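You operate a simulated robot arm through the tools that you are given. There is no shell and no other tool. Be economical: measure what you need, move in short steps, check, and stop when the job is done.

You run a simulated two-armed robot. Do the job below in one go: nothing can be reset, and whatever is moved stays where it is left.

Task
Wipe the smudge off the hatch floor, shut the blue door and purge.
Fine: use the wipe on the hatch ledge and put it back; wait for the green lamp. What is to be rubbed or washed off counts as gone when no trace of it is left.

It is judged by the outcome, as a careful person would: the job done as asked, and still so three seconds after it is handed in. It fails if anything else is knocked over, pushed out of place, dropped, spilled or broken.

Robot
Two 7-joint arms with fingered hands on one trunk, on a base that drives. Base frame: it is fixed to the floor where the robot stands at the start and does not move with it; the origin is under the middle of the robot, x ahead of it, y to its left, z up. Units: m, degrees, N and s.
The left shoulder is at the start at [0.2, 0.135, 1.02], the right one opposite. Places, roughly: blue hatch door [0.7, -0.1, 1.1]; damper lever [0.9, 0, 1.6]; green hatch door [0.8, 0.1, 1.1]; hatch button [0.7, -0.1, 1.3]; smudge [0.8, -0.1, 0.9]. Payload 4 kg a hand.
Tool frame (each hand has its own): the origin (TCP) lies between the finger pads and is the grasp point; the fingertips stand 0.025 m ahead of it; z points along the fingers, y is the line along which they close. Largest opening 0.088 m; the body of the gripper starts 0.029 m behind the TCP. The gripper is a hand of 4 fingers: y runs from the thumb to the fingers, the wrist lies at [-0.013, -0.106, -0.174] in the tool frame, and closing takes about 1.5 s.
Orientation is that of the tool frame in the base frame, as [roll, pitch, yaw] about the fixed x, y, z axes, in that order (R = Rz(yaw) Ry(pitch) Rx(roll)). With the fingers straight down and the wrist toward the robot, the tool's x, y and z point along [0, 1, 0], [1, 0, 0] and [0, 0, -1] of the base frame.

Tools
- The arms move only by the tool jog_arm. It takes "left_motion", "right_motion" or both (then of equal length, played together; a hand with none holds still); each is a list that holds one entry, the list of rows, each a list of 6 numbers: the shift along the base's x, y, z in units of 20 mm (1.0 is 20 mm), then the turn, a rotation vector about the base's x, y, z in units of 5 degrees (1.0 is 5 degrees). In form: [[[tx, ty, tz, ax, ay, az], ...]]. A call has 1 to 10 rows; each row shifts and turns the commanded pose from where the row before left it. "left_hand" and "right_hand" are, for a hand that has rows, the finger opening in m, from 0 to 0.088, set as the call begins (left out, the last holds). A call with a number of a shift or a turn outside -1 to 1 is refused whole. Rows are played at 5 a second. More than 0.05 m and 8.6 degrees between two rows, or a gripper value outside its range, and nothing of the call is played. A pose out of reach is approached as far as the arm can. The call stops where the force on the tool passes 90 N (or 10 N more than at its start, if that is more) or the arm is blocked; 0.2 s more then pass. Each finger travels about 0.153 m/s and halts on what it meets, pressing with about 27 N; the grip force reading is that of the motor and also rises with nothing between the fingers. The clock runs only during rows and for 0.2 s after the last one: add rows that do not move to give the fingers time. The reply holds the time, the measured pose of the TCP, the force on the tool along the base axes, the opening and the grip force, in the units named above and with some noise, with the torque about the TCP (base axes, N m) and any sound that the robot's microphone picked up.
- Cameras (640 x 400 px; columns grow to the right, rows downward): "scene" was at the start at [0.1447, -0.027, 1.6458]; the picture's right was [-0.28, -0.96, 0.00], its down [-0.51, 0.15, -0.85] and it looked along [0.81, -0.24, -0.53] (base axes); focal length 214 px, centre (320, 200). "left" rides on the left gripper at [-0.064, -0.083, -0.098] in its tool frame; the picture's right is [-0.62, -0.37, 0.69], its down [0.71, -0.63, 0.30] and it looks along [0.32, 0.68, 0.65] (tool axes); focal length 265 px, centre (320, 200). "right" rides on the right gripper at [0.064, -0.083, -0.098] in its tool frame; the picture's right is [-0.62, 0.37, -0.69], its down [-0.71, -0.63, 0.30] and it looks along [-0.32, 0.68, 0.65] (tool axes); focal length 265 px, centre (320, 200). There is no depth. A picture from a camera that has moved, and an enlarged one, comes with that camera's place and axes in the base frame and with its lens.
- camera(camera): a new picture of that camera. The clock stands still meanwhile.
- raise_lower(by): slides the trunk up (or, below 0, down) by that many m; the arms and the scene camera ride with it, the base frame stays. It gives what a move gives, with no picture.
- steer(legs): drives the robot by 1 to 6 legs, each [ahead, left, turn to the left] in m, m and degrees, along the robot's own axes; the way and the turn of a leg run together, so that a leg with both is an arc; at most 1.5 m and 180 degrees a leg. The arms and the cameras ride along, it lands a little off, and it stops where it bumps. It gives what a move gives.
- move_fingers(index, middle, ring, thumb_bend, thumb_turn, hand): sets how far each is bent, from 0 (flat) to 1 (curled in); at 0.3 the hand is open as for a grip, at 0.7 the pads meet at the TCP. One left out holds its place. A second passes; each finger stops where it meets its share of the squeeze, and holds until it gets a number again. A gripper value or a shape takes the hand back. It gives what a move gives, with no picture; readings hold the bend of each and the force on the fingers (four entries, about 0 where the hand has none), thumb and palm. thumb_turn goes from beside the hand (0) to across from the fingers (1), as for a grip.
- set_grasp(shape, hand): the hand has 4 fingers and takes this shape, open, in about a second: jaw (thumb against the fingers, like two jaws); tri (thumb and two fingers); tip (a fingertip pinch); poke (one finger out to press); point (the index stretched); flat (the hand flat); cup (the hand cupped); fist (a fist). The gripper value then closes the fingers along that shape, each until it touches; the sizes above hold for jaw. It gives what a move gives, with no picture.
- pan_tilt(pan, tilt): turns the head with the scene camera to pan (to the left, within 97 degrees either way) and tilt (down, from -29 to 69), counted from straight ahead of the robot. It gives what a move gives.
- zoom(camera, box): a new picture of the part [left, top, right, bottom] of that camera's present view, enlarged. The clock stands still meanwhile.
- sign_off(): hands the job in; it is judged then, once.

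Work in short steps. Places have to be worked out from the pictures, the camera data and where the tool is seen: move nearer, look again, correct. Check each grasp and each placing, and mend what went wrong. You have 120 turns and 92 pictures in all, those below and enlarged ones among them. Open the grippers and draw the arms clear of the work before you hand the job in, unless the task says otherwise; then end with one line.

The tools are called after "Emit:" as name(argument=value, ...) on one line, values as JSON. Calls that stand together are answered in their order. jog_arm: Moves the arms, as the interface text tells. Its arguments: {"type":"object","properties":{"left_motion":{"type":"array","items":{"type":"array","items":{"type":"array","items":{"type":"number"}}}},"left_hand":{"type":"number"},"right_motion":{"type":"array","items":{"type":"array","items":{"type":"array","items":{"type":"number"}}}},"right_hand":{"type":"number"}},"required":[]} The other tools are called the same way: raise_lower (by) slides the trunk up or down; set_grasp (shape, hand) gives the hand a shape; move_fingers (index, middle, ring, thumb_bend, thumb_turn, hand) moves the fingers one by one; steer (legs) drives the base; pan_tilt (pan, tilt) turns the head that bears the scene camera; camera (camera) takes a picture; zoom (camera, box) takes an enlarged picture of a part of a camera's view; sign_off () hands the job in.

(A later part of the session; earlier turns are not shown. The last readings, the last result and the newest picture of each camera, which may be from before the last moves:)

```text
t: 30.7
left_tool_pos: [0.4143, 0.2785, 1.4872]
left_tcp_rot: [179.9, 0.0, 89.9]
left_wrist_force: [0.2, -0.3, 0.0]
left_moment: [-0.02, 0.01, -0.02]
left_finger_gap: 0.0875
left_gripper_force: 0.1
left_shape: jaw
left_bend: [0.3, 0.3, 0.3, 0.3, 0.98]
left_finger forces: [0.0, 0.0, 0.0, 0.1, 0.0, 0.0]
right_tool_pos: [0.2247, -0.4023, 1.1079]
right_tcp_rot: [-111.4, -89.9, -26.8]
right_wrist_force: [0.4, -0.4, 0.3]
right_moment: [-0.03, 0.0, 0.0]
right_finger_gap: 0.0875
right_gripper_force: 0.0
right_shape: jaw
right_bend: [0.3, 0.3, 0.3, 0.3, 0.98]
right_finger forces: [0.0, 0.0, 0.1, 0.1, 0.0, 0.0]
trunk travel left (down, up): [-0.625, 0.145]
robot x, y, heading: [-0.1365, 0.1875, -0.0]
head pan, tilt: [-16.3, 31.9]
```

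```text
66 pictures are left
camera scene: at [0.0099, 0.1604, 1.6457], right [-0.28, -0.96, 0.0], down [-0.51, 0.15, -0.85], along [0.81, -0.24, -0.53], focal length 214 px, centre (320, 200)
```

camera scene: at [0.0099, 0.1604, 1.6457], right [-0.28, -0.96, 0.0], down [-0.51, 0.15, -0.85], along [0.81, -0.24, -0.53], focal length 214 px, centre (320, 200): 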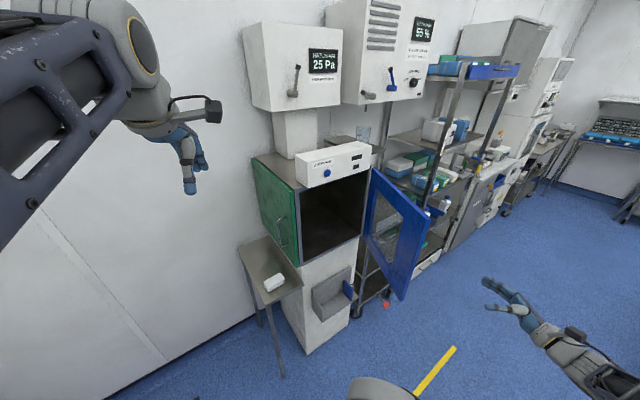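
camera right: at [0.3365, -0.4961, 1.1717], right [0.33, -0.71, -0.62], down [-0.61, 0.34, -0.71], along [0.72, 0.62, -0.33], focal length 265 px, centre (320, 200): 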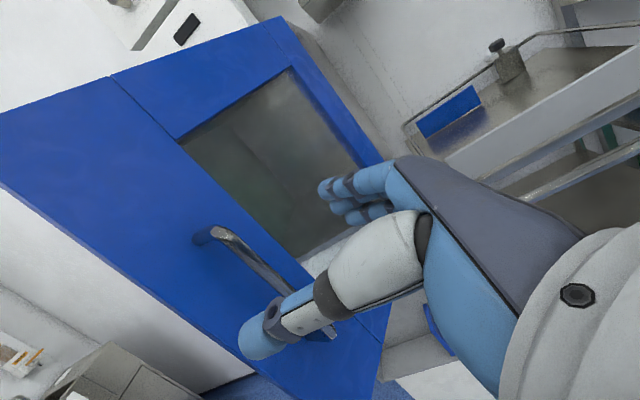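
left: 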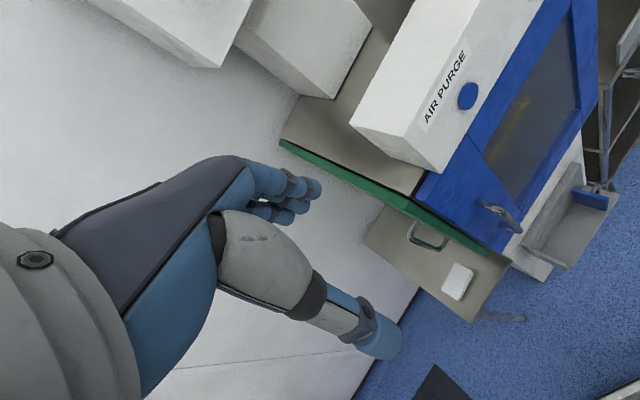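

Right hand is clear; I tuck it slightly more, and lower the left hand toward above the pad.

Emit:
jog_arm(right_motion=[[[-1, -1, 0, 0, 0, -1], [-1, -1, 0, 0, 0, -1], [-1, -1, 0, 0, 0, -1], [-1, -1, 0, 0, 0, -1], [0, -1, 0, 0, 0, -1], [0, 0, 0, 0, 0, 0], [0, 0, 0, 0, 0, 0], [0, 0, 0, 0, 0, 0], [0, 0, 0, 0, 0, 0], [0, 0, 0, 0, 0, 0]]], left_motion=[[[1, -0.5, -1, 0, 0, 0], [1, -0.5, -1, 0, 0, 0], [1, -0.5, -1, 0, 0, 0], [1, -0.5, -1, 0, 0, 0], [1, -0.5, -1, 0, 0, 0.8], [1, -0.5, -1, 0, 0, 0.8], [0, -0.5, -1, 0, 0, 0.8], [0, 0, -1, 0, 0, 0.8], [0, 0, -1, 0, 0, 0.8], [0, 0, -1, 0, 0, 0]]])

Emit:
steer(legs=[[0.13, 0, 0]])

Emit:
camera(camera="left")

Emit:
camera(camera="scene")

```text
t: 32.9
left_tool_pos: [0.5351, 0.2078, 1.2872]
left_tcp_rot: [180.0, -0.1, 109.9]
left_wrist_force: [-1.0, -1.0, 0.3]
left_moment: [0.02, 0.04, -0.02]
left_finger_gap: 0.0878
left_gripper_force: 0.0
left_shape: jaw
left_bend: [0.3, 0.3, 0.3, 0.3, 0.98]
left_finger forces: [0.0, 0.0, 0.1, 0.0, 0.1, 0.0]
right_tool_pos: [0.1454, -0.5021, 1.1076]
right_tcp_rot: [-111.8, -89.8, -51.4]
right_wrist_force: [-0.3, 0.3, -0.2]
right_moment: [0.0, 0.04, -0.01]
right_finger_gap: 0.0877
right_gripper_force: 0.0
right_shape: jaw
right_bend: [0.3, 0.3, 0.3, 0.3, 0.98]
right_finger forces: [0.0, 0.0, 0.0, 0.1, 0.0, 0.1]
trunk travel left (down, up): [-0.625, 0.145]
robot x, y, heading: [-0.137, 0.1899, 0.0]
head pan, tilt: [-16.3, 31.9]
```

```text
t: 34.2
left_tool_pos: [0.6698, 0.2098, 1.2855]
left_tcp_rot: [180.0, -0.1, 110.0]
left_wrist_force: [0.2, -0.5, 0.6]
left_moment: [0.03, -0.04, 0.0]
left_finger_gap: 0.0882
left_gripper_force: 0.1
left_shape: jaw
left_bend: [0.3, 0.3, 0.3, 0.3, 0.98]
left_finger forces: [0.0, 0.1, 0.1, 0.1, 0.1, 0.0]
right_tool_pos: [0.2797, -0.5006, 1.1067]
right_tcp_rot: [-125.0, -89.8, -38.0]
right_wrist_force: [0.8, 0.4, 0.5]
right_moment: [-0.01, -0.04, 0.01]
right_finger_gap: 0.0877
right_gripper_force: 0.1
right_shape: jaw
right_bend: [0.3, 0.3, 0.3, 0.3, 0.98]
right_finger forces: [0.0, 0.0, 0.0, 0.0, 0.0, 0.1]
trunk travel left (down, up): [-0.625, 0.145]
robot x, y, heading: [-0.0009, 0.1856, -0.1]
head pan, tilt: [-16.3, 31.9]
```

```text
65 pictures are left
camera left: at [0.6129, 0.1206, 1.385], right [-0.13, -0.71, -0.69], down [-0.84, 0.46, -0.3], along [0.53, 0.54, -0.65], focal length 265 px, centre (320, 200)
```

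left: 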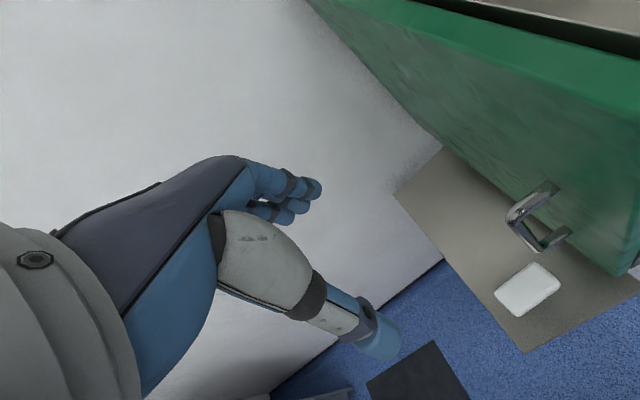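

```text
64 pictures are left
camera scene: at [0.1434, 0.1608, 1.6458], right [-0.28, -0.96, 0.0], down [-0.51, 0.15, -0.85], along [0.81, -0.24, -0.53], focal length 214 px, centre (320, 200)
```

scene: 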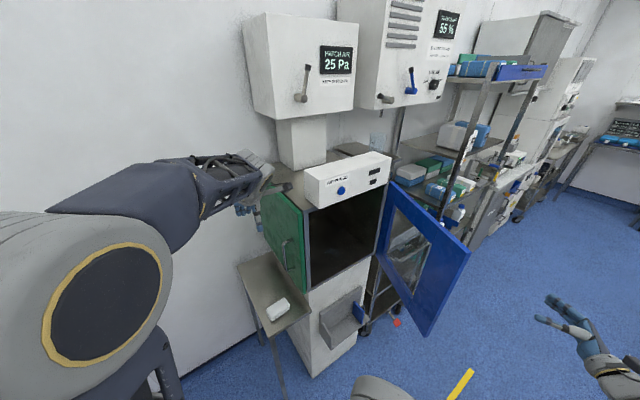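

Pad top is at about [0.676, 0.182, 0.81]. A zoom refines its outline before descending.

Emit:
zoom(camera="left", box=[470, 170, 630, 350])

```text
2.22 times, centred on (550, 260) of left
camera zoom: at [0.6129, 0.1206, 1.385], right [-0.13, -0.71, -0.69], down [-0.84, 0.46, -0.3], along [0.53, 0.54, -0.65], focal length 590 px, centre (-191, 67)
```

zoom: 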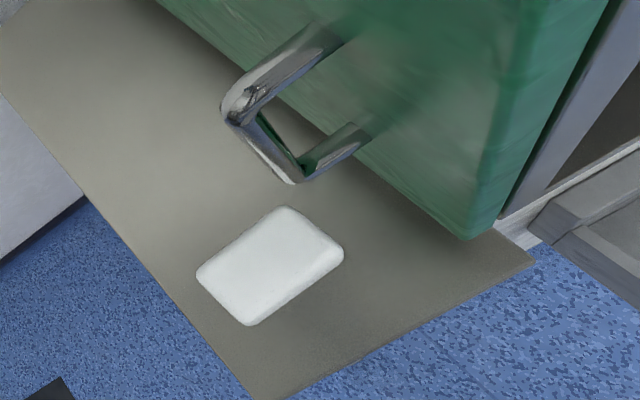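

Pad: about 0.05 × 0.085, short axis at ~25°. Descend at [0.676, 0.2] with yaw +5° to stay clear of the green handle.

Emit:
jog_arm(left_motion=[[[0.3, -0.4, -1, 0, 0, 1], [0, 0, -1, 0, 0, 0], [0, 0, -1, 0, 0, 0], [0, 0, -1, 0, 0, 0], [0, 0, -1, 0, 0, 0], [0, 0, -1, 0, 0, 0], [0, 0, -1, 0, 0, 0], [0, 0, -1, 0, 0, 0], [0, 0, -1, 0, 0, 0], [0, 0, -1, 0, 0, 0]]])

Emit:
camera(camera="left")

```text
t: 36.4
left_tool_pos: [0.6747, 0.2003, 1.09]
left_tcp_rot: [180.0, 0.0, 115.0]
left_wrist_force: [-0.7, 0.1, -0.2]
left_moment: [0.02, -0.04, 0.0]
left_finger_gap: 0.0878
left_gripper_force: 0.0
left_shape: jaw
left_bend: [0.3, 0.3, 0.3, 0.3, 0.98]
left_finger forces: [0.1, 0.0, 0.0, 0.0, 0.0, 0.0]
right_tool_pos: [0.2813, -0.5014, 1.1081]
right_tcp_rot: [165.7, -89.9, 31.4]
right_wrist_force: [-0.2, -0.2, -0.9]
right_moment: [-0.02, -0.02, 0.01]
right_finger_gap: 0.0875
right_gripper_force: 0.1
right_shape: jaw
right_bend: [0.3, 0.3, 0.3, 0.3, 0.98]
right_finger forces: [0.0, 0.0, 0.1, 0.0, 0.1, 0.0]
trunk travel left (down, up): [-0.625, 0.145]
robot x, y, heading: [-0.0019, 0.1853, -0.0]
head pan, tilt: [-16.3, 31.9]
```

```text
62 pictures are left
camera left: at [0.6276, 0.1068, 1.1869], right [-0.07, -0.72, -0.69], down [-0.87, 0.38, -0.3], along [0.48, 0.58, -0.65], focal length 265 px, centre (320, 200)
```

left: 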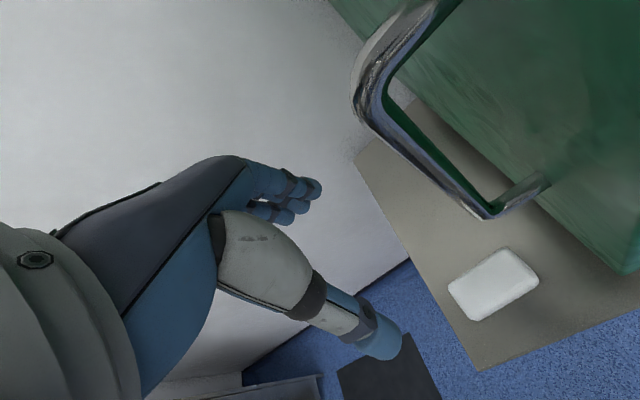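

Handle bar is 68 mm from the tool axis sideways – clear. Continue descending to z≈0.89.

Emit:
jog_arm(left_motion=[[[0, 0, -1, 0, 0, 0], [0, 0, -1, 0, 0, 0], [0, 0, -1, 0, 0, 0], [0, 0, -1, 0, 0, 0], [0, 0, -1, 0, 0, 0], [0, 0, -1, 0, 0, 0], [0, 0, -1, 0, 0, 0], [0, 0, -1, 0, 0, 0], [0, 0, -1, 0, 0, 0], [0, 0, -1, 0, 0, 0]]])

Emit:
camera(camera="left")

Emit:
zoom(camera="scene", box=[220, 220, 340, 340])

```text
t: 38.6
left_tool_pos: [0.6737, 0.2023, 0.8868]
left_tcp_rot: [-180.0, 0.1, 115.2]
left_wrist_force: [-1.1, 0.7, -0.4]
left_moment: [0.02, -0.02, 0.01]
left_finger_gap: 0.0876
left_gripper_force: 0.1
left_shape: jaw
left_bend: [0.3, 0.3, 0.3, 0.3, 0.98]
left_finger forces: [0.0, 0.1, 0.0, 0.0, 0.0, 0.0]
right_tool_pos: [0.2804, -0.5025, 1.1076]
right_tcp_rot: [-156.8, -89.8, -6.1]
right_wrist_force: [-0.6, 0.0, 0.3]
right_moment: [0.02, 0.01, 0.01]
right_finger_gap: 0.0876
right_gripper_force: 0.0
right_shape: jaw
right_bend: [0.3, 0.3, 0.3, 0.3, 0.98]
right_finger forces: [0.0, 0.0, 0.0, 0.1, 0.1, 0.1]
trunk travel left (down, up): [-0.625, 0.145]
robot x, y, heading: [-0.0032, 0.1871, -0.1]
head pan, tilt: [-16.3, 31.9]
```

```text
61 pictures are left
camera left: at [0.6258, 0.1084, 0.9853], right [-0.07, -0.72, -0.69], down [-0.87, 0.38, -0.31], along [0.48, 0.58, -0.65], focal length 265 px, centre (320, 200)
```

left: 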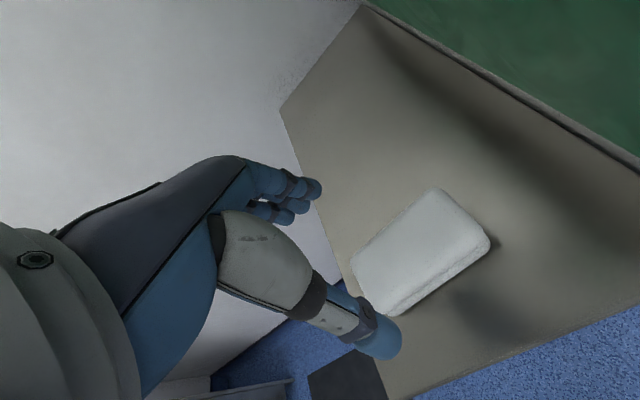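

```text
3.33 times, centred on (280, 280) of scene
camera zoom: at [0.1432, 0.1607, 1.6458], right [-0.28, -0.96, 0.0], down [-0.51, 0.15, -0.85], along [0.81, -0.24, -0.53], focal length 715 px, centre (453, -67)
```

zoom: 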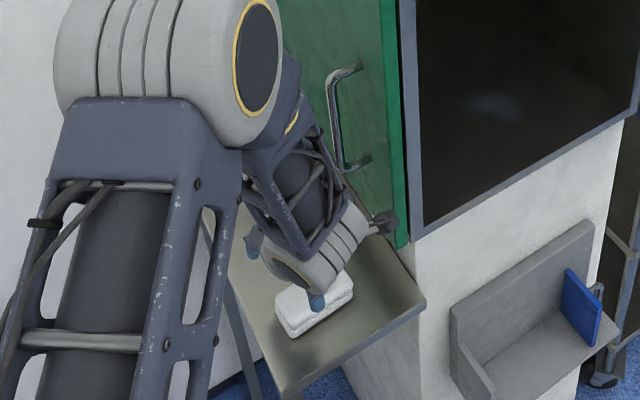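

Alignment is good. Lower to z≈0.83 (fingertips ~1 cm over the ledge) and check.

Emit:
jog_arm(left_motion=[[[0.1, -0.2, -0.95, 0, 0, 0], [0.1, -0.2, -0.95, 0, 0, 0], [0, 0, -0.95, 0, 0, 0]]])

Emit:
camera(camera="left")

Emit:
zoom(camera="scene", box=[240, 270, 320, 340])

```text
t: 39.4
left_tool_pos: [0.6765, 0.1942, 0.8285]
left_tcp_rot: [-180.0, 0.0, 115.2]
left_wrist_force: [-0.4, 0.1, 0.1]
left_moment: [0.01, -0.01, -0.01]
left_finger_gap: 0.0878
left_gripper_force: 0.0
left_shape: jaw
left_bend: [0.3, 0.3, 0.3, 0.3, 0.98]
left_finger forces: [0.0, 0.1, 0.1, 0.1, 0.0, 0.0]
right_tool_pos: [0.2807, -0.5023, 1.109]
right_tcp_rot: [-130.1, -89.9, -32.9]
right_wrist_force: [-0.7, 0.5, 0.0]
right_moment: [-0.01, 0.01, 0.03]
right_finger_gap: 0.0877
right_gripper_force: 0.0
right_shape: jaw
right_bend: [0.3, 0.3, 0.3, 0.3, 0.98]
right_finger forces: [0.0, 0.1, 0.1, 0.0, 0.0, 0.0]
trunk travel left (down, up): [-0.625, 0.145]
robot x, y, heading: [-0.0014, 0.1837, -0.1]
head pan, tilt: [-16.3, 31.9]
```

```text
59 pictures are left
camera left: at [0.6297, 0.1007, 0.9274], right [-0.07, -0.72, -0.69], down [-0.87, 0.38, -0.3], along [0.48, 0.58, -0.65], focal length 265 px, centre (320, 200)
```

left: 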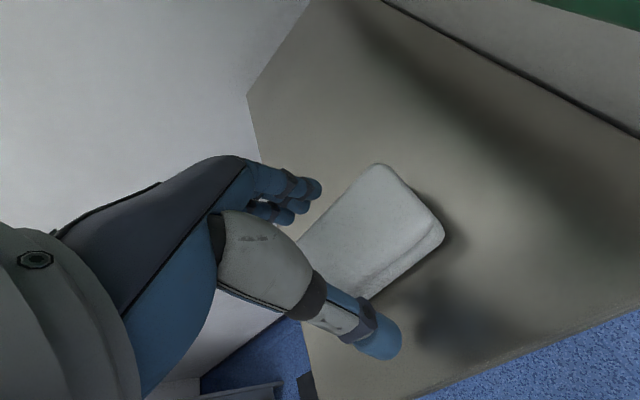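

```text
5.71 times, centred on (280, 305) of scene
camera zoom: at [0.1433, 0.1608, 1.6458], right [-0.28, -0.96, 0.0], down [-0.51, 0.15, -0.85], along [0.81, -0.24, -0.53], focal length 1226 px, centre (549, -400)
```

zoom: 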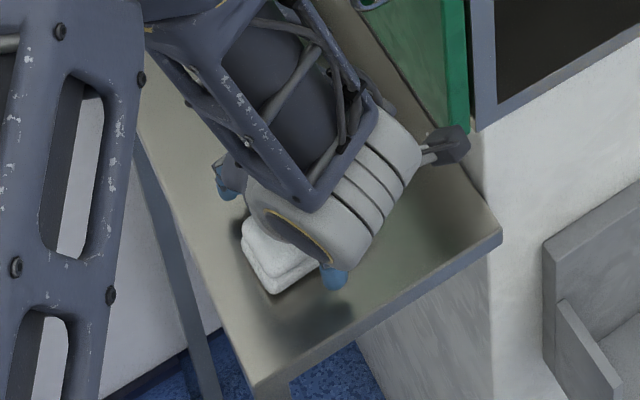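

Pad lies between thumb and fingers. Lower 6 mm and close gently.

Emit:
jog_arm(left_motion=[[[0, 0, -0.3, 0, 0, 0], [0, 0, 0, 0, 0, 0]]])

Emit:
jog_arm(left_motion=[[[0, 0, 0, 0, 0, 0], [0, 0, 0, 0, 0, 0], [0, 0, 0, 0, 0, 0], [0, 0, 0, 0, 0, 0], [0, 0, 0, 0, 0, 0], [0, 0, 0, 0, 0, 0], [0, 0, 0, 0, 0, 0]]], left_hand=0.03)

Emit:
camera(camera="left")

```text
t: 40.0
left_tool_pos: [0.6762, 0.1942, 0.823]
left_tcp_rot: [-180.0, 0.0, 115.0]
left_wrist_force: [-0.3, 0.9, 0.2]
left_moment: [-0.02, 0.0, 0.03]
left_finger_gap: 0.0877
left_gripper_force: 0.1
left_shape: jaw
left_bend: [0.3, 0.3, 0.3, 0.3, 0.98]
left_finger forces: [0.0, 0.0, 0.0, 0.0, 0.1, 0.1]
right_tool_pos: [0.2793, -0.5024, 1.1081]
right_tcp_rot: [-110.5, -89.8, -52.5]
right_wrist_force: [-0.3, 0.0, 1.4]
right_moment: [0.03, 0.02, -0.01]
right_finger_gap: 0.0876
right_gripper_force: 0.0
right_shape: jaw
right_bend: [0.3, 0.3, 0.3, 0.3, 0.98]
right_finger forces: [0.0, 0.0, 0.0, 0.0, 0.0, 0.0]
trunk travel left (down, up): [-0.625, 0.145]
robot x, y, heading: [-0.002, 0.1875, 0.3]
head pan, tilt: [-16.3, 31.9]
```

```text
t: 41.6
left_tool_pos: [0.6772, 0.1933, 0.8236]
left_tcp_rot: [180.0, 0.0, 115.0]
left_wrist_force: [-0.5, -0.8, -0.2]
left_moment: [0.02, -0.02, -0.03]
left_finger_gap: 0.0441
left_gripper_force: 26.9
left_shape: jaw
left_bend: [0.74, 0.45, 0.41, 0.69, 1.0]
left_finger forces: [13.9, 7.4, 3.4, 0.0, 24.5, 0.0]
right_tool_pos: [0.2803, -0.5019, 1.1083]
right_tcp_rot: [173.7, -89.9, 23.3]
right_wrist_force: [0.5, 0.9, -0.3]
right_moment: [-0.01, -0.03, -0.02]
right_finger_gap: 0.0876
right_gripper_force: 0.0
right_shape: jaw
right_bend: [0.3, 0.3, 0.3, 0.3, 0.98]
right_finger forces: [0.1, 0.0, 0.0, 0.1, 0.0, 0.0]
trunk travel left (down, up): [-0.625, 0.145]
robot x, y, heading: [-0.0016, 0.1898, -0.1]
head pan, tilt: [-16.3, 31.9]
```

```text
57 pictures are left
camera left: at [0.6301, 0.1004, 0.9213], right [-0.07, -0.72, -0.69], down [-0.87, 0.38, -0.3], along [0.48, 0.58, -0.65], focal length 265 px, centre (320, 200)
```

left: 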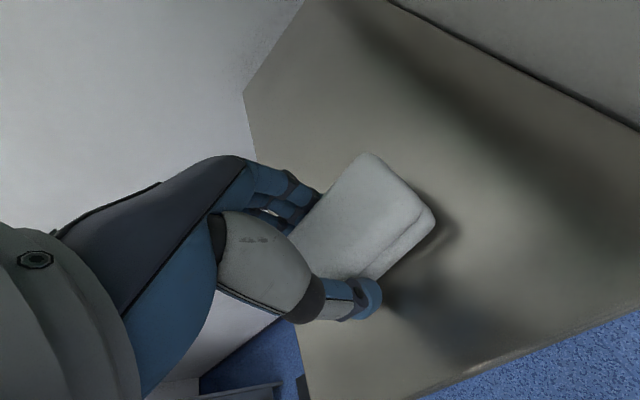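

Gripped at 44 mm with ~25 N. Lift 6 cm and check it is held.

Emit:
jog_arm(left_motion=[[[0, 0, 1, 0, 0, 0], [0, 0, 1, 0, 0, 0], [0, 0, 1, 0, 0, 0], [0, 0, 1, 0, 0, 0]]])

Emit:
camera(camera="left")

Emit:
zoom(camera="scene", box=[220, 230, 420, 355])

```text
t: 42.6
left_tool_pos: [0.6758, 0.1911, 0.9064]
left_tcp_rot: [-180.0, 0.0, 115.0]
left_wrist_force: [0.1, 0.4, -0.2]
left_moment: [0.02, 0.04, 0.01]
left_finger_gap: 0.0439
left_gripper_force: 27.1
left_shape: jaw
left_bend: [0.74, 0.45, 0.41, 0.69, 1.0]
left_finger forces: [13.8, 7.5, 3.3, 0.0, 24.6, 0.0]
right_tool_pos: [0.2807, -0.5025, 1.1071]
right_tcp_rot: [-84.5, -89.9, -78.4]
right_wrist_force: [-0.2, -0.1, 0.3]
right_moment: [0.01, -0.01, -0.01]
right_finger_gap: 0.0877
right_gripper_force: 0.0
right_shape: jaw
right_bend: [0.3, 0.3, 0.3, 0.3, 0.98]
right_finger forces: [0.0, 0.0, 0.0, 0.0, 0.1, 0.0]
trunk travel left (down, up): [-0.625, 0.145]
robot x, y, heading: [-0.0003, 0.1899, 0.0]
head pan, tilt: [-16.3, 31.9]
```

```text
56 pictures are left
camera left: at [0.6301, 0.0986, 1.0036], right [-0.07, -0.72, -0.69], down [-0.87, 0.38, -0.3], along [0.48, 0.58, -0.65], focal length 265 px, centre (320, 200)
```

left: 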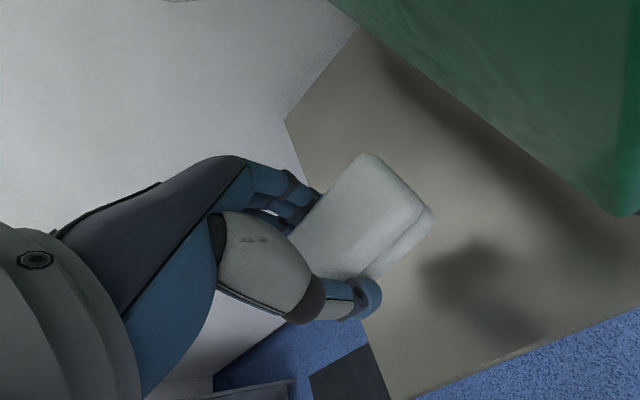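

```text
3.20 times, centred on (320, 292) of scene
camera zoom: at [0.1436, 0.1608, 1.6457], right [-0.28, -0.96, 0.0], down [-0.51, 0.15, -0.85], along [0.81, -0.24, -0.53], focal length 686 px, centre (320, -96)
```

zoom: 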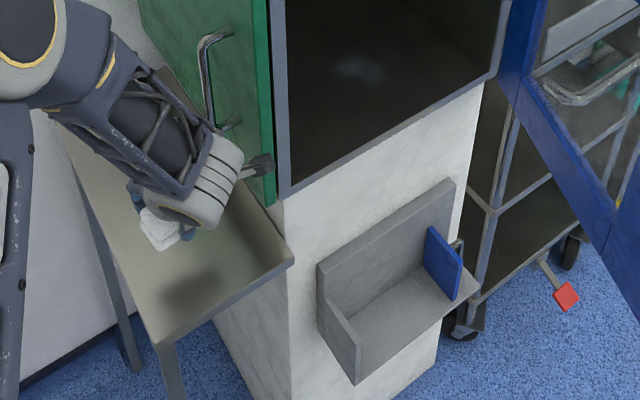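

Wipe is held. I back straight off from the ledge, then up and toward the opening.

Emit:
jog_arm(left_motion=[[[-1, 0, 0.2, 0, 0, 0], [-1, 0, 0.5, 0, 0, 0], [-1, 0, 1, 0, 0, 0], [-1, 0, 1, 0, 0, 0], [-1, -0.6, 1, 0, 0, 0], [-1, -1, 1, 0, 0, 0], [-1, -1, 1, 0, 0, 0], [-1, -1, 1, 0, 0, 0], [-0.5, -1, 1, 0, 0, 0], [0, -1, 1, 0, 0, 0]]])

Emit:
raise_lower(by=-0.2)

Emit:
camera(camera="scene")

```text
t: 44.8
left_tool_pos: [0.5083, 0.0828, 1.0776]
left_tcp_rot: [-179.9, 0.0, 115.2]
left_wrist_force: [0.2, -0.2, -0.2]
left_moment: [0.0, 0.01, -0.03]
left_finger_gap: 0.0436
left_gripper_force: 27.0
left_shape: jaw
left_bend: [0.74, 0.45, 0.41, 0.69, 1.0]
left_finger forces: [13.9, 7.4, 3.3, 0.0, 24.6, 0.0]
right_tool_pos: [0.2805, -0.5021, 1.1072]
right_tcp_rot: [-170.6, -89.9, 7.6]
right_wrist_force: [-0.2, 0.0, 0.4]
right_moment: [0.02, 0.02, 0.01]
right_finger_gap: 0.0877
right_gripper_force: 0.1
right_shape: jaw
right_bend: [0.3, 0.3, 0.3, 0.3, 0.98]
right_finger forces: [0.0, 0.0, 0.1, 0.0, 0.0, 0.0]
trunk travel left (down, up): [-0.625, 0.145]
robot x, y, heading: [-0.0009, 0.1853, 0.0]
head pan, tilt: [-16.3, 31.9]
```

```text
t: 47.0
left_tool_pos: [0.5069, 0.0829, 0.8775]
left_tcp_rot: [179.9, 0.0, 115.0]
left_wrist_force: [-0.2, 0.5, -0.9]
left_moment: [0.02, 0.02, -0.03]
left_finger_gap: 0.0438
left_gripper_force: 26.7
left_shape: jaw
left_bend: [0.74, 0.45, 0.41, 0.69, 1.0]
left_finger forces: [13.7, 7.4, 3.3, 0.1, 24.6, 0.0]
right_tool_pos: [0.2808, -0.5022, 0.9074]
right_tcp_rot: [-131.3, -89.8, -31.7]
right_wrist_force: [-0.1, -0.2, 0.1]
right_moment: [0.0, 0.01, 0.02]
right_finger_gap: 0.0879
right_gripper_force: 0.1
right_shape: jaw
right_bend: [0.3, 0.3, 0.3, 0.3, 0.98]
right_finger forces: [0.0, 0.1, 0.0, 0.1, 0.1, 0.1]
trunk travel left (down, up): [-0.425, 0.345]
robot x, y, heading: [0.0008, 0.1913, 0.0]
head pan, tilt: [-16.3, 31.9]
```

```text
54 pictures are left
camera scene: at [0.1434, 0.1608, 1.4458], right [-0.28, -0.96, 0.0], down [-0.51, 0.15, -0.85], along [0.81, -0.24, -0.53], focal length 214 px, centre (320, 200)
```

scene: 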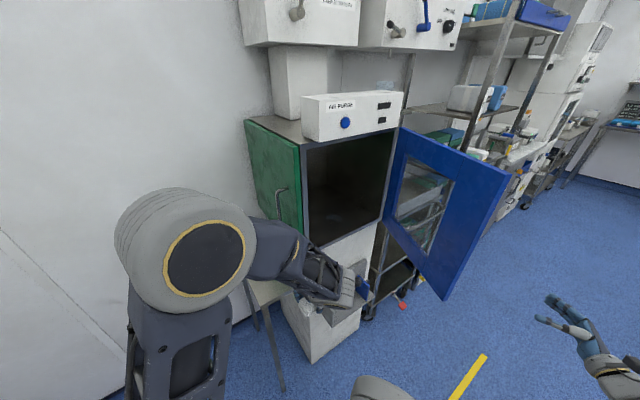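

Zoom into the hatch interior to locate the smudge exactly.

Emit:
zoom(camera="scene", box=[290, 120, 400, 250])

Emit:
camera(camera="left")

```text
3.08 times, centred on (345, 185) of scene
camera zoom: at [0.1434, 0.1608, 1.4458], right [-0.28, -0.96, 0.0], down [-0.51, 0.15, -0.85], along [0.81, -0.24, -0.53], focal length 660 px, centre (243, 246)
```

zoom: 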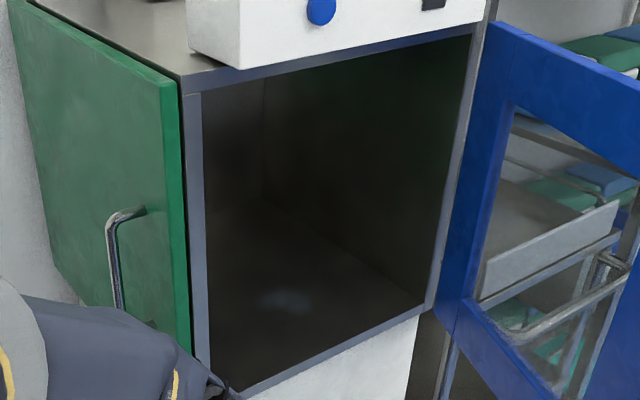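

```text
52 pictures are left
camera left: at [0.4602, -0.011, 0.9755], right [-0.07, -0.72, -0.69], down [-0.87, 0.38, -0.3], along [0.48, 0.58, -0.65], focal length 265 px, centre (320, 200)
```

left: 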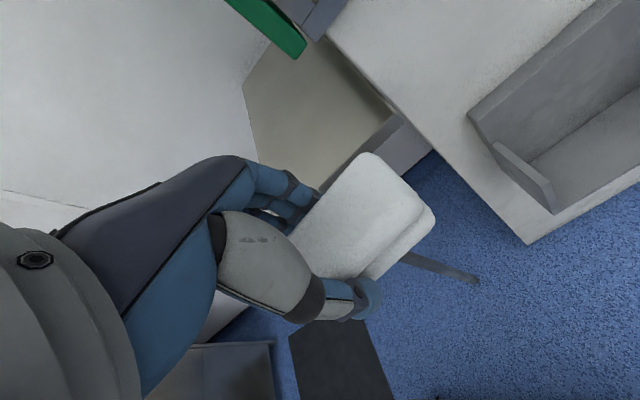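

Smudge triangulates to about [0.83, -0.107, 0.896]. I lift the wipe to sill-clearing height and shift the base right so the forearm enters squarely.

Emit:
jog_arm(left_motion=[[[-0.5, 0, 1, 0, 0, 0], [-0.5, 0, 1, 0, 0, 0], [0, 0, 1, 0, 0, 0], [0, 0, 1, 0, 0, 0], [0, 0, 1, 0, 0, 0], [0, 0, 0.9, 0, 0, 0]]])

Emit:
steer(legs=[[0, -0.17, 0]])

Emit:
camera(camera="scene")

```text
t: 48.4
left_tool_pos: [0.4871, 0.0809, 0.9964]
left_tcp_rot: [-180.0, -0.1, 115.1]
left_wrist_force: [0.0, 0.4, -0.5]
left_moment: [0.05, -0.03, 0.02]
left_finger_gap: 0.0437
left_gripper_force: 27.0
left_shape: jaw
left_bend: [0.74, 0.45, 0.41, 0.69, 1.0]
left_finger forces: [13.9, 7.3, 3.2, 0.0, 24.6, 0.0]
right_tool_pos: [0.28, -0.5011, 0.9075]
right_tcp_rot: [-134.2, -89.8, -28.9]
right_wrist_force: [-0.1, 0.0, -1.0]
right_moment: [0.05, 0.03, 0.01]
right_finger_gap: 0.0875
right_gripper_force: 0.0
right_shape: jaw
right_bend: [0.3, 0.3, 0.3, 0.3, 0.98]
right_finger forces: [0.1, 0.0, 0.0, 0.0, 0.0, 0.1]
trunk travel left (down, up): [-0.425, 0.345]
robot x, y, heading: [-0.0005, 0.1893, -0.1]
head pan, tilt: [-16.3, 31.9]
```

```text
t: 49.8
left_tool_pos: [0.4889, -0.0868, 0.9963]
left_tcp_rot: [180.0, 0.1, 115.2]
left_wrist_force: [0.6, -0.6, 0.7]
left_moment: [0.01, -0.02, -0.01]
left_finger_gap: 0.0436
left_gripper_force: 27.0
left_shape: jaw
left_bend: [0.74, 0.45, 0.41, 0.69, 1.0]
left_finger forces: [13.8, 7.5, 3.4, 0.1, 24.5, 0.0]
right_tool_pos: [0.2832, -0.6697, 0.9084]
right_tcp_rot: [-140.1, -89.8, -22.7]
right_wrist_force: [-0.4, 0.4, 1.0]
right_moment: [-0.03, -0.03, 0.0]
right_finger_gap: 0.0878
right_gripper_force: 0.1
right_shape: jaw
right_bend: [0.3, 0.3, 0.3, 0.3, 0.98]
right_finger forces: [0.0, 0.1, 0.1, 0.1, 0.0, 0.0]
trunk travel left (down, up): [-0.425, 0.345]
robot x, y, heading: [0.0005, 0.0193, 0.2]
head pan, tilt: [-16.3, 31.9]
```

```text
51 pictures are left
camera scene: at [0.1439, -0.0075, 1.4458], right [-0.28, -0.96, 0.0], down [-0.51, 0.15, -0.85], along [0.82, -0.23, -0.53], focal length 214 px, centre (320, 200)
```

scene: 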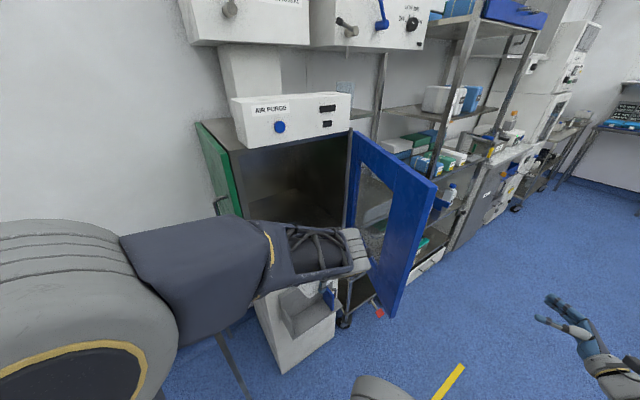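

Path ahead to the opening is clear. Advance in +x toward the sill and recheck.

Emit:
jog_arm(left_motion=[[[1, 0, 0, 0, 0, 0], [1, 0, 0, 0, 0, 0], [1, 0, 0, 0, 0, 0], [1, 0, 0, 0, 0, 0], [1, 0, 0, 0, 0, 0], [1, 0, 0, 0, 0, 0], [1, 0, 0, 0, 0, 0]]])

Emit:
camera(camera="scene")

Emit:
camera(camera="left")

```text
t: 51.4
left_tool_pos: [0.6317, -0.0858, 0.9965]
left_tcp_rot: [180.0, 0.0, 115.1]
left_wrist_force: [0.3, 0.3, 0.2]
left_moment: [-0.01, -0.01, -0.02]
left_finger_gap: 0.0439
left_gripper_force: 27.7
left_shape: jaw
left_bend: [0.74, 0.45, 0.41, 0.69, 1.0]
left_finger forces: [13.8, 7.4, 3.3, 0.1, 24.5, 0.0]
right_tool_pos: [0.2828, -0.6699, 0.9066]
right_tcp_rot: [-133.0, -89.9, -29.7]
right_wrist_force: [0.1, -0.5, -1.1]
right_moment: [0.02, -0.06, 0.01]
right_finger_gap: 0.0879
right_gripper_force: 0.2
right_shape: jaw
right_bend: [0.3, 0.3, 0.3, 0.3, 0.98]
right_finger forces: [0.1, 0.1, 0.0, 0.1, 0.1, 0.0]
trunk travel left (down, up): [-0.425, 0.345]
robot x, y, heading: [-0.0007, 0.0147, 0.2]
head pan, tilt: [-16.3, 31.9]
```

```text
50 pictures are left
camera scene: at [0.1438, -0.0075, 1.4458], right [-0.28, -0.96, 0.0], down [-0.51, 0.15, -0.85], along [0.82, -0.23, -0.53], focal length 214 px, centre (320, 200)
```

scene: 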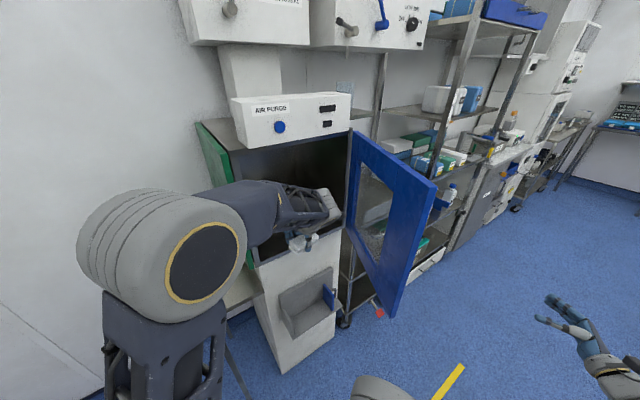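

```text
49 pictures are left
camera left: at [0.5843, -0.1792, 1.094], right [-0.07, -0.72, -0.69], down [-0.87, 0.38, -0.3], along [0.48, 0.58, -0.65], focal length 265 px, centre (320, 200)
```

left: 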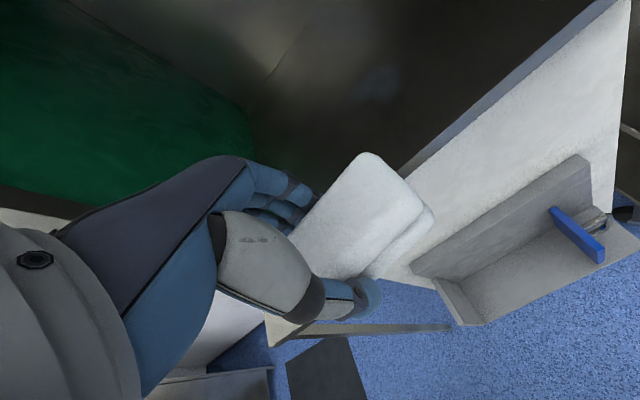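

Smudge visible again at [0.836, -0.10]. Continue in over it, staying above the floor.

Emit:
jog_arm(left_motion=[[[1, -0.1, 0, 0, 0, 0], [1, -0.1, 0, 0, 0, 0], [1, -0.1, 0, 0, 0, 0], [1, -0.1, 0, 0, 0, 0], [1, -0.1, 0, 0, 0, 0], [1, -0.1, 0, 0, 0, 0], [1, 0, 0, 0, 0, 0], [1, 0, 0, 0, 0, 0], [1, 0, -0.5, 0, 0, 0]]])

Emit:
camera(camera="scene")

Emit:
camera(camera="left")

```text
t: 53.4
left_tool_pos: [0.8094, -0.0969, 0.9842]
left_tcp_rot: [-179.9, 0.0, 115.2]
left_wrist_force: [-0.5, 0.6, -0.1]
left_moment: [-0.02, 0.0, -0.02]
left_finger_gap: 0.0436
left_gripper_force: 27.3
left_shape: jaw
left_bend: [0.74, 0.45, 0.41, 0.69, 0.99]
left_finger forces: [13.8, 7.4, 3.3, 0.0, 24.5, 0.0]
right_tool_pos: [0.283, -0.6691, 0.9078]
right_tcp_rot: [-146.7, -89.8, -16.1]
right_wrist_force: [0.1, 0.0, 0.0]
right_moment: [-0.01, 0.01, 0.0]
right_finger_gap: 0.0876
right_gripper_force: 0.0
right_shape: jaw
right_bend: [0.3, 0.3, 0.3, 0.3, 0.98]
right_finger forces: [0.0, 0.0, 0.0, 0.0, 0.1, 0.1]
trunk travel left (down, up): [-0.425, 0.345]
robot x, y, heading: [-0.0019, 0.02, 0.1]
head pan, tilt: [-16.3, 31.9]
```

```text
48 pictures are left
camera scene: at [0.1438, -0.0075, 1.4458], right [-0.28, -0.96, 0.0], down [-0.51, 0.15, -0.85], along [0.82, -0.23, -0.53], focal length 214 px, centre (320, 200)
```

scene: 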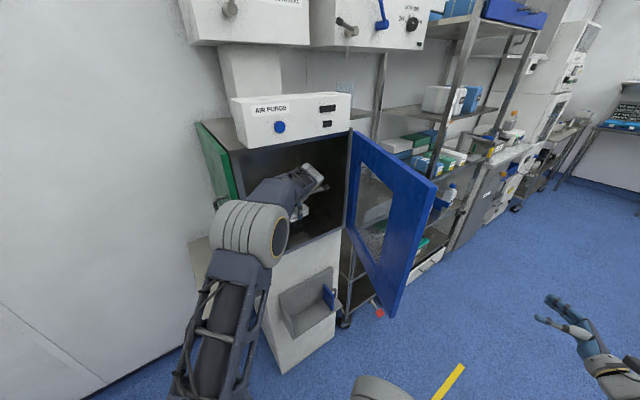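

```text
47 pictures are left
camera left: at [0.7624, -0.1907, 1.0833], right [-0.07, -0.72, -0.69], down [-0.87, 0.38, -0.3], along [0.48, 0.58, -0.65], focal length 265 px, centre (320, 200)
```

left: 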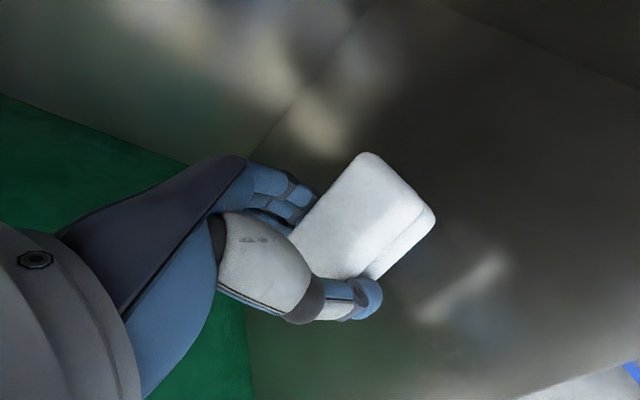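

The wipe is directly above the smudge. Lower until contact.

Emit:
jog_arm(left_motion=[[[0, 0, -0.6, 0, 0, 0], [0, 0, -0.6, 0, 0, 0], [0, 0, -0.6, 0, 0, 0], [0, 0, -0.5, 0, 0, 0], [0, 0, 0, 0, 0, 0]]])

```text
t: 54.6
left_tool_pos: [0.8079, -0.0992, 0.9375]
left_tcp_rot: [-180.0, -0.1, 115.3]
left_wrist_force: [0.2, 0.0, -0.3]
left_moment: [-0.01, 0.01, -0.02]
left_finger_gap: 0.044
left_gripper_force: 26.7
left_shape: jaw
left_bend: [0.74, 0.45, 0.41, 0.69, 0.99]
left_finger forces: [13.9, 7.4, 3.3, 0.1, 24.6, 0.0]
right_tool_pos: [0.2831, -0.6705, 0.9088]
right_tcp_rot: [-168.9, -89.9, 6.0]
right_wrist_force: [0.6, -0.5, 0.1]
right_moment: [-0.01, 0.0, 0.0]
right_finger_gap: 0.0877
right_gripper_force: 0.0
right_shape: jaw
right_bend: [0.3, 0.3, 0.3, 0.3, 0.98]
right_finger forces: [0.0, 0.1, 0.0, 0.0, 0.0, 0.1]
trunk travel left (down, up): [-0.425, 0.345]
robot x, y, heading: [-0.0055, 0.0193, 0.1]
head pan, tilt: [-16.3, 31.9]
```

No contact yet at 0.9375; I go down in finer steps.

Emit:
jog_arm(left_motion=[[[0, 0, -0.25, 0, 0, 0], [0, 0, -0.25, 0, 0, 0], [0, 0, 0, 0, 0, 0]]])

```text
t: 55.4
left_tool_pos: [0.8088, -0.0996, 0.9304]
left_tcp_rot: [180.0, 0.1, 115.1]
left_wrist_force: [-0.7, -0.4, 2.8]
left_moment: [-0.03, -0.02, -0.01]
left_finger_gap: 0.0438
left_gripper_force: 26.6
left_shape: jaw
left_bend: [0.74, 0.45, 0.42, 0.69, 0.99]
left_finger forces: [13.9, 7.4, 3.4, 0.1, 25.4, 0.0]
right_tool_pos: [0.2829, -0.6699, 0.9084]
right_tcp_rot: [-127.1, -89.9, -35.8]
right_wrist_force: [0.1, 0.7, 0.3]
right_moment: [0.03, 0.01, 0.02]
right_finger_gap: 0.0874
right_gripper_force: 0.1
right_shape: jaw
right_bend: [0.3, 0.3, 0.3, 0.3, 0.98]
right_finger forces: [0.0, 0.0, 0.0, 0.1, 0.0, 0.0]
trunk travel left (down, up): [-0.425, 0.345]
robot x, y, heading: [-0.0013, 0.018, 0.2]
head pan, tilt: [-16.3, 31.9]
```

Light contact (2.8 N) at z≈0.93. Press a bit more and begin rubbing strokes across the smudge.

Emit:
jog_arm(left_motion=[[[-0.7, -0.2, -0.25, 0, 0, 0], [-0.7, -0.2, 0, 0, 0, 0], [0.8, 0.24, 0, 0, 0, 0], [0.8, 0.24, 0, 0, 0, 0], [0.8, 0.24, 0, 0, 0, 0], [0.8, 0.24, 0, 0, 0, 0], [0.8, 0.24, 0, 0, 0, 0], [0.8, 0.24, 0, 0, 0, 0], [0, -0.9, 0, 0, 0, 0], [0, -0.5, 0, 0, 0, 0]]])

Emit:
jog_arm(left_motion=[[[-0.8, -0.24, 0, 0, 0, 0], [-0.8, -0.24, 0, 0, 0, 0], [-0.8, -0.24, 0, 0, 0, 0], [-0.8, -0.24, 0, 0, 0, 0], [-0.8, -0.24, 0, 0, 0, 0], [-0.8, -0.24, 0, 0, 0, 0], [0.3, -0.9, 0, 0, 0, 0], [0.8, 0.24, 0, 0, 0, 0], [0.8, 0.24, 0, 0, 0, 0], [0.8, 0.24, 0, 0, 0, 0]]])

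```text
t: 57.6
left_tool_pos: [0.8765, -0.105, 0.9271]
left_tcp_rot: [179.8, 0.1, 115.4]
left_wrist_force: [0.3, 8.8, 22.5]
left_moment: [0.28, -0.04, -0.04]
left_finger_gap: 0.0444
left_gripper_force: 27.2
left_shape: jaw
left_bend: [0.75, 0.44, 0.4, 0.7, 1.0]
left_finger forces: [16.3, 9.7, 4.5, 0.0, 25.6, 0.0]
right_tool_pos: [0.2826, -0.6693, 0.9078]
right_tcp_rot: [71.8, -90.0, 125.4]
right_wrist_force: [-1.0, 0.3, 0.4]
right_moment: [0.02, 0.03, 0.0]
right_finger_gap: 0.0876
right_gripper_force: 0.1
right_shape: jaw
right_bend: [0.3, 0.3, 0.3, 0.3, 0.98]
right_finger forces: [0.1, 0.1, 0.1, 0.1, 0.0, 0.1]
trunk travel left (down, up): [-0.425, 0.345]
robot x, y, heading: [-0.0, 0.0196, 0.1]
head pan, tilt: [-16.3, 31.9]
```

```text
t: 59.8
left_tool_pos: [0.8349, -0.1399, 0.926]
left_tcp_rot: [180.0, 0.1, 115.1]
left_wrist_force: [-6.6, -3.5, 20.3]
left_moment: [-0.08, 0.28, 0.01]
left_finger_gap: 0.0436
left_gripper_force: 27.0
left_shape: jaw
left_bend: [0.75, 0.47, 0.45, 0.69, 1.0]
left_finger forces: [13.6, 6.3, 3.5, 0.0, 30.4, 0.0]
right_tool_pos: [0.2817, -0.6706, 0.9068]
right_tcp_rot: [-69.1, -90.0, -93.7]
right_wrist_force: [0.2, 0.8, -0.1]
right_moment: [-0.01, 0.02, 0.01]
right_finger_gap: 0.0877
right_gripper_force: 0.0
right_shape: jaw
right_bend: [0.3, 0.3, 0.3, 0.3, 0.98]
right_finger forces: [0.0, 0.1, 0.0, 0.0, 0.1, 0.1]
trunk travel left (down, up): [-0.425, 0.345]
robot x, y, heading: [-0.0002, 0.0154, 0.1]
head pan, tilt: [-16.3, 31.9]
```

20 N normal force, rubbing fine. Another pass covering the left side too.

Emit:
jog_arm(left_motion=[[[0.8, 0.24, 0, 0, 0, 0], [0.8, 0.24, 0, 0, 0, 0], [0, 1, 0, 0, 0, 0], [0, 1, 0, 0, 0, 0], [-0.3, 0.9, 0, 0, 0, 0], [-0.8, -0.24, 0, 0, 0, 0], [-0.8, -0.24, 0, 0, 0, 0], [-0.8, -0.24, 0, 0, 0, 0], [-0.8, -0.24, 0, 0, 0, 0], [-0.8, -0.24, 0, 0, 0, 0]]])

Emit:
jog_arm(left_motion=[[[0.5, -0.8, 0, 0, 0, 0], [0.8, 0.24, 0, 0, 0, 0], [0.8, 0.24, 0, 0, 0, 0], [0.8, 0.24, 0, 0, 0, 0], [0, -0.9, 0, 0, 0, 0], [-0.8, -0.24, 0, 0, 0, 0], [-0.8, -0.24, 0, 0, 0, 0], [-0.8, -0.24, 0, 0, 0, 0], [-0.8, -0.24, 0, 0, 0, 0], [0, 0, 1, 0, 0, 0]]])

Emit:
jog_arm(left_motion=[[[0, 0, 1, 0, 0, 0], [-1, 0, 1, 0, 0, 0], [-1, 0, 0, 0, 0, 0], [-1, 0, 0, 0, 0, 0], [-1, 0, 0, 0, 0, 0], [-1, 0, 0, 0, 0, 0], [-1, 0.1, 0, 0, 0, 0], [-1, 0.1, 0, 0, 0, 0], [-1, 0.1, 0, 0, 0, 0]]])

Emit:
camera(camera="left")

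Emit:
camera(camera="scene")

```text
t: 62.0
left_tool_pos: [0.7807, -0.0943, 0.9268]
left_tcp_rot: [179.9, 0.0, 115.2]
left_wrist_force: [6.5, 2.0, 18.8]
left_moment: [0.04, -0.14, 0.03]
left_finger_gap: 0.0444
left_gripper_force: 26.9
left_shape: jaw
left_bend: [0.74, 0.44, 0.44, 0.73, 0.95]
left_finger forces: [18.2, 9.3, 4.1, 0.0, 25.7, 0.0]
right_tool_pos: [0.2836, -0.6701, 0.9077]
right_tcp_rot: [-141.6, -89.8, -21.1]
right_wrist_force: [0.7, 0.3, 0.3]
right_moment: [-0.03, -0.04, -0.02]
right_finger_gap: 0.0877
right_gripper_force: 0.0
right_shape: jaw
right_bend: [0.3, 0.3, 0.3, 0.3, 0.98]
right_finger forces: [0.1, 0.0, 0.0, 0.0, 0.0, 0.0]
trunk travel left (down, up): [-0.425, 0.345]
robot x, y, heading: [-0.0001, 0.0198, 0.4]
head pan, tilt: [-16.3, 31.9]
```

```text
t: 64.2
left_tool_pos: [0.7734, -0.1353, 0.9422]
left_tcp_rot: [-179.7, -0.2, 115.1]
left_wrist_force: [0.9, 0.6, -0.7]
left_moment: [-0.01, -0.03, 0.02]
left_finger_gap: 0.0441
left_gripper_force: 27.0
left_shape: jaw
left_bend: [0.74, 0.44, 0.41, 0.72, 0.99]
left_finger forces: [15.3, 8.4, 3.4, 0.0, 27.2, 0.1]
right_tool_pos: [0.2828, -0.6693, 0.9065]
right_tcp_rot: [-167.4, -89.9, 4.6]
right_wrist_force: [0.7, 0.3, -0.9]
right_moment: [0.0, 0.02, 0.01]
right_finger_gap: 0.0876
right_gripper_force: 0.1
right_shape: jaw
right_bend: [0.3, 0.3, 0.3, 0.3, 0.98]
right_finger forces: [0.0, 0.0, 0.0, 0.1, 0.0, 0.0]
trunk travel left (down, up): [-0.425, 0.345]
robot x, y, heading: [-0.0034, 0.018, 0.2]
head pan, tilt: [-16.3, 31.9]
```

```text
t: 66.2
left_tool_pos: [0.6145, -0.127, 0.9838]
left_tcp_rot: [-179.9, 0.0, 115.3]
left_wrist_force: [0.4, 0.2, 0.1]
left_moment: [-0.04, -0.02, 0.0]
left_finger_gap: 0.0443
left_gripper_force: 27.4
left_shape: jaw
left_bend: [0.74, 0.44, 0.41, 0.72, 0.99]
left_finger forces: [15.4, 8.4, 3.4, 0.0, 27.2, 0.0]
right_tool_pos: [0.2826, -0.6697, 0.908]
right_tcp_rot: [-150.3, -89.9, -12.5]
right_wrist_force: [0.0, 0.1, 0.0]
right_moment: [0.01, 0.01, 0.01]
right_finger_gap: 0.0877
right_gripper_force: 0.1
right_shape: jaw
right_bend: [0.3, 0.3, 0.3, 0.3, 0.98]
right_finger forces: [0.1, 0.1, 0.0, 0.0, 0.0, 0.1]
trunk travel left (down, up): [-0.425, 0.345]
robot x, y, heading: [-0.0037, 0.024, 0.2]
head pan, tilt: [-16.3, 31.9]
```

```text
46 pictures are left
camera left: at [0.5671, -0.22, 1.0822], right [-0.07, -0.72, -0.69], down [-0.87, 0.38, -0.3], along [0.48, 0.58, -0.65], focal length 265 px, centre (320, 200)
```

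left: 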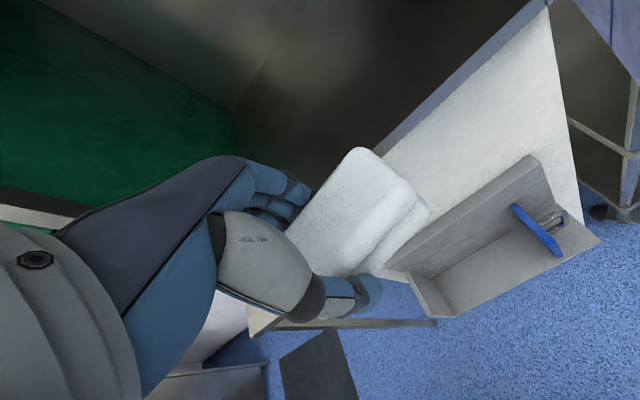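

```text
45 pictures are left
camera scene: at [0.144, -0.0076, 1.4458], right [-0.28, -0.96, 0.0], down [-0.51, 0.15, -0.85], along [0.82, -0.23, -0.53], focal length 214 px, centre (320, 200)
```

scene: 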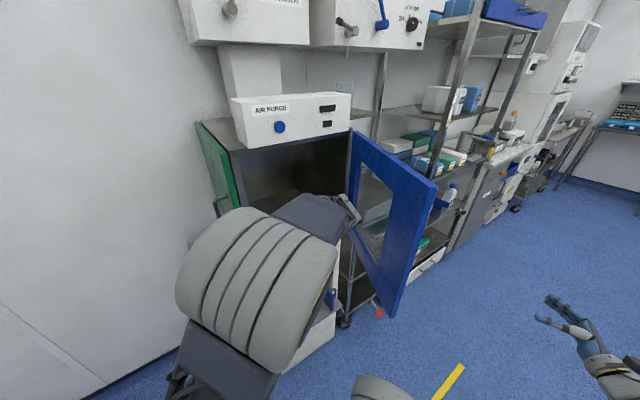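

Zoom on the hatch floor from the left camera to look for any trace.

Emit:
zoom(camera="left", box=[230, 0, 550, 170])

```text
2.00 times, centred on (390, 85) of left
camera zoom: at [0.5671, -0.22, 1.0822], right [-0.07, -0.72, -0.69], down [-0.87, 0.38, -0.3], along [0.48, 0.58, -0.65], focal length 531 px, centre (180, 430)
```

zoom: 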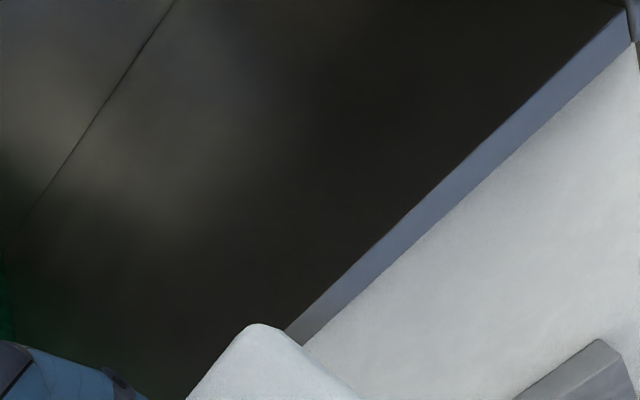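

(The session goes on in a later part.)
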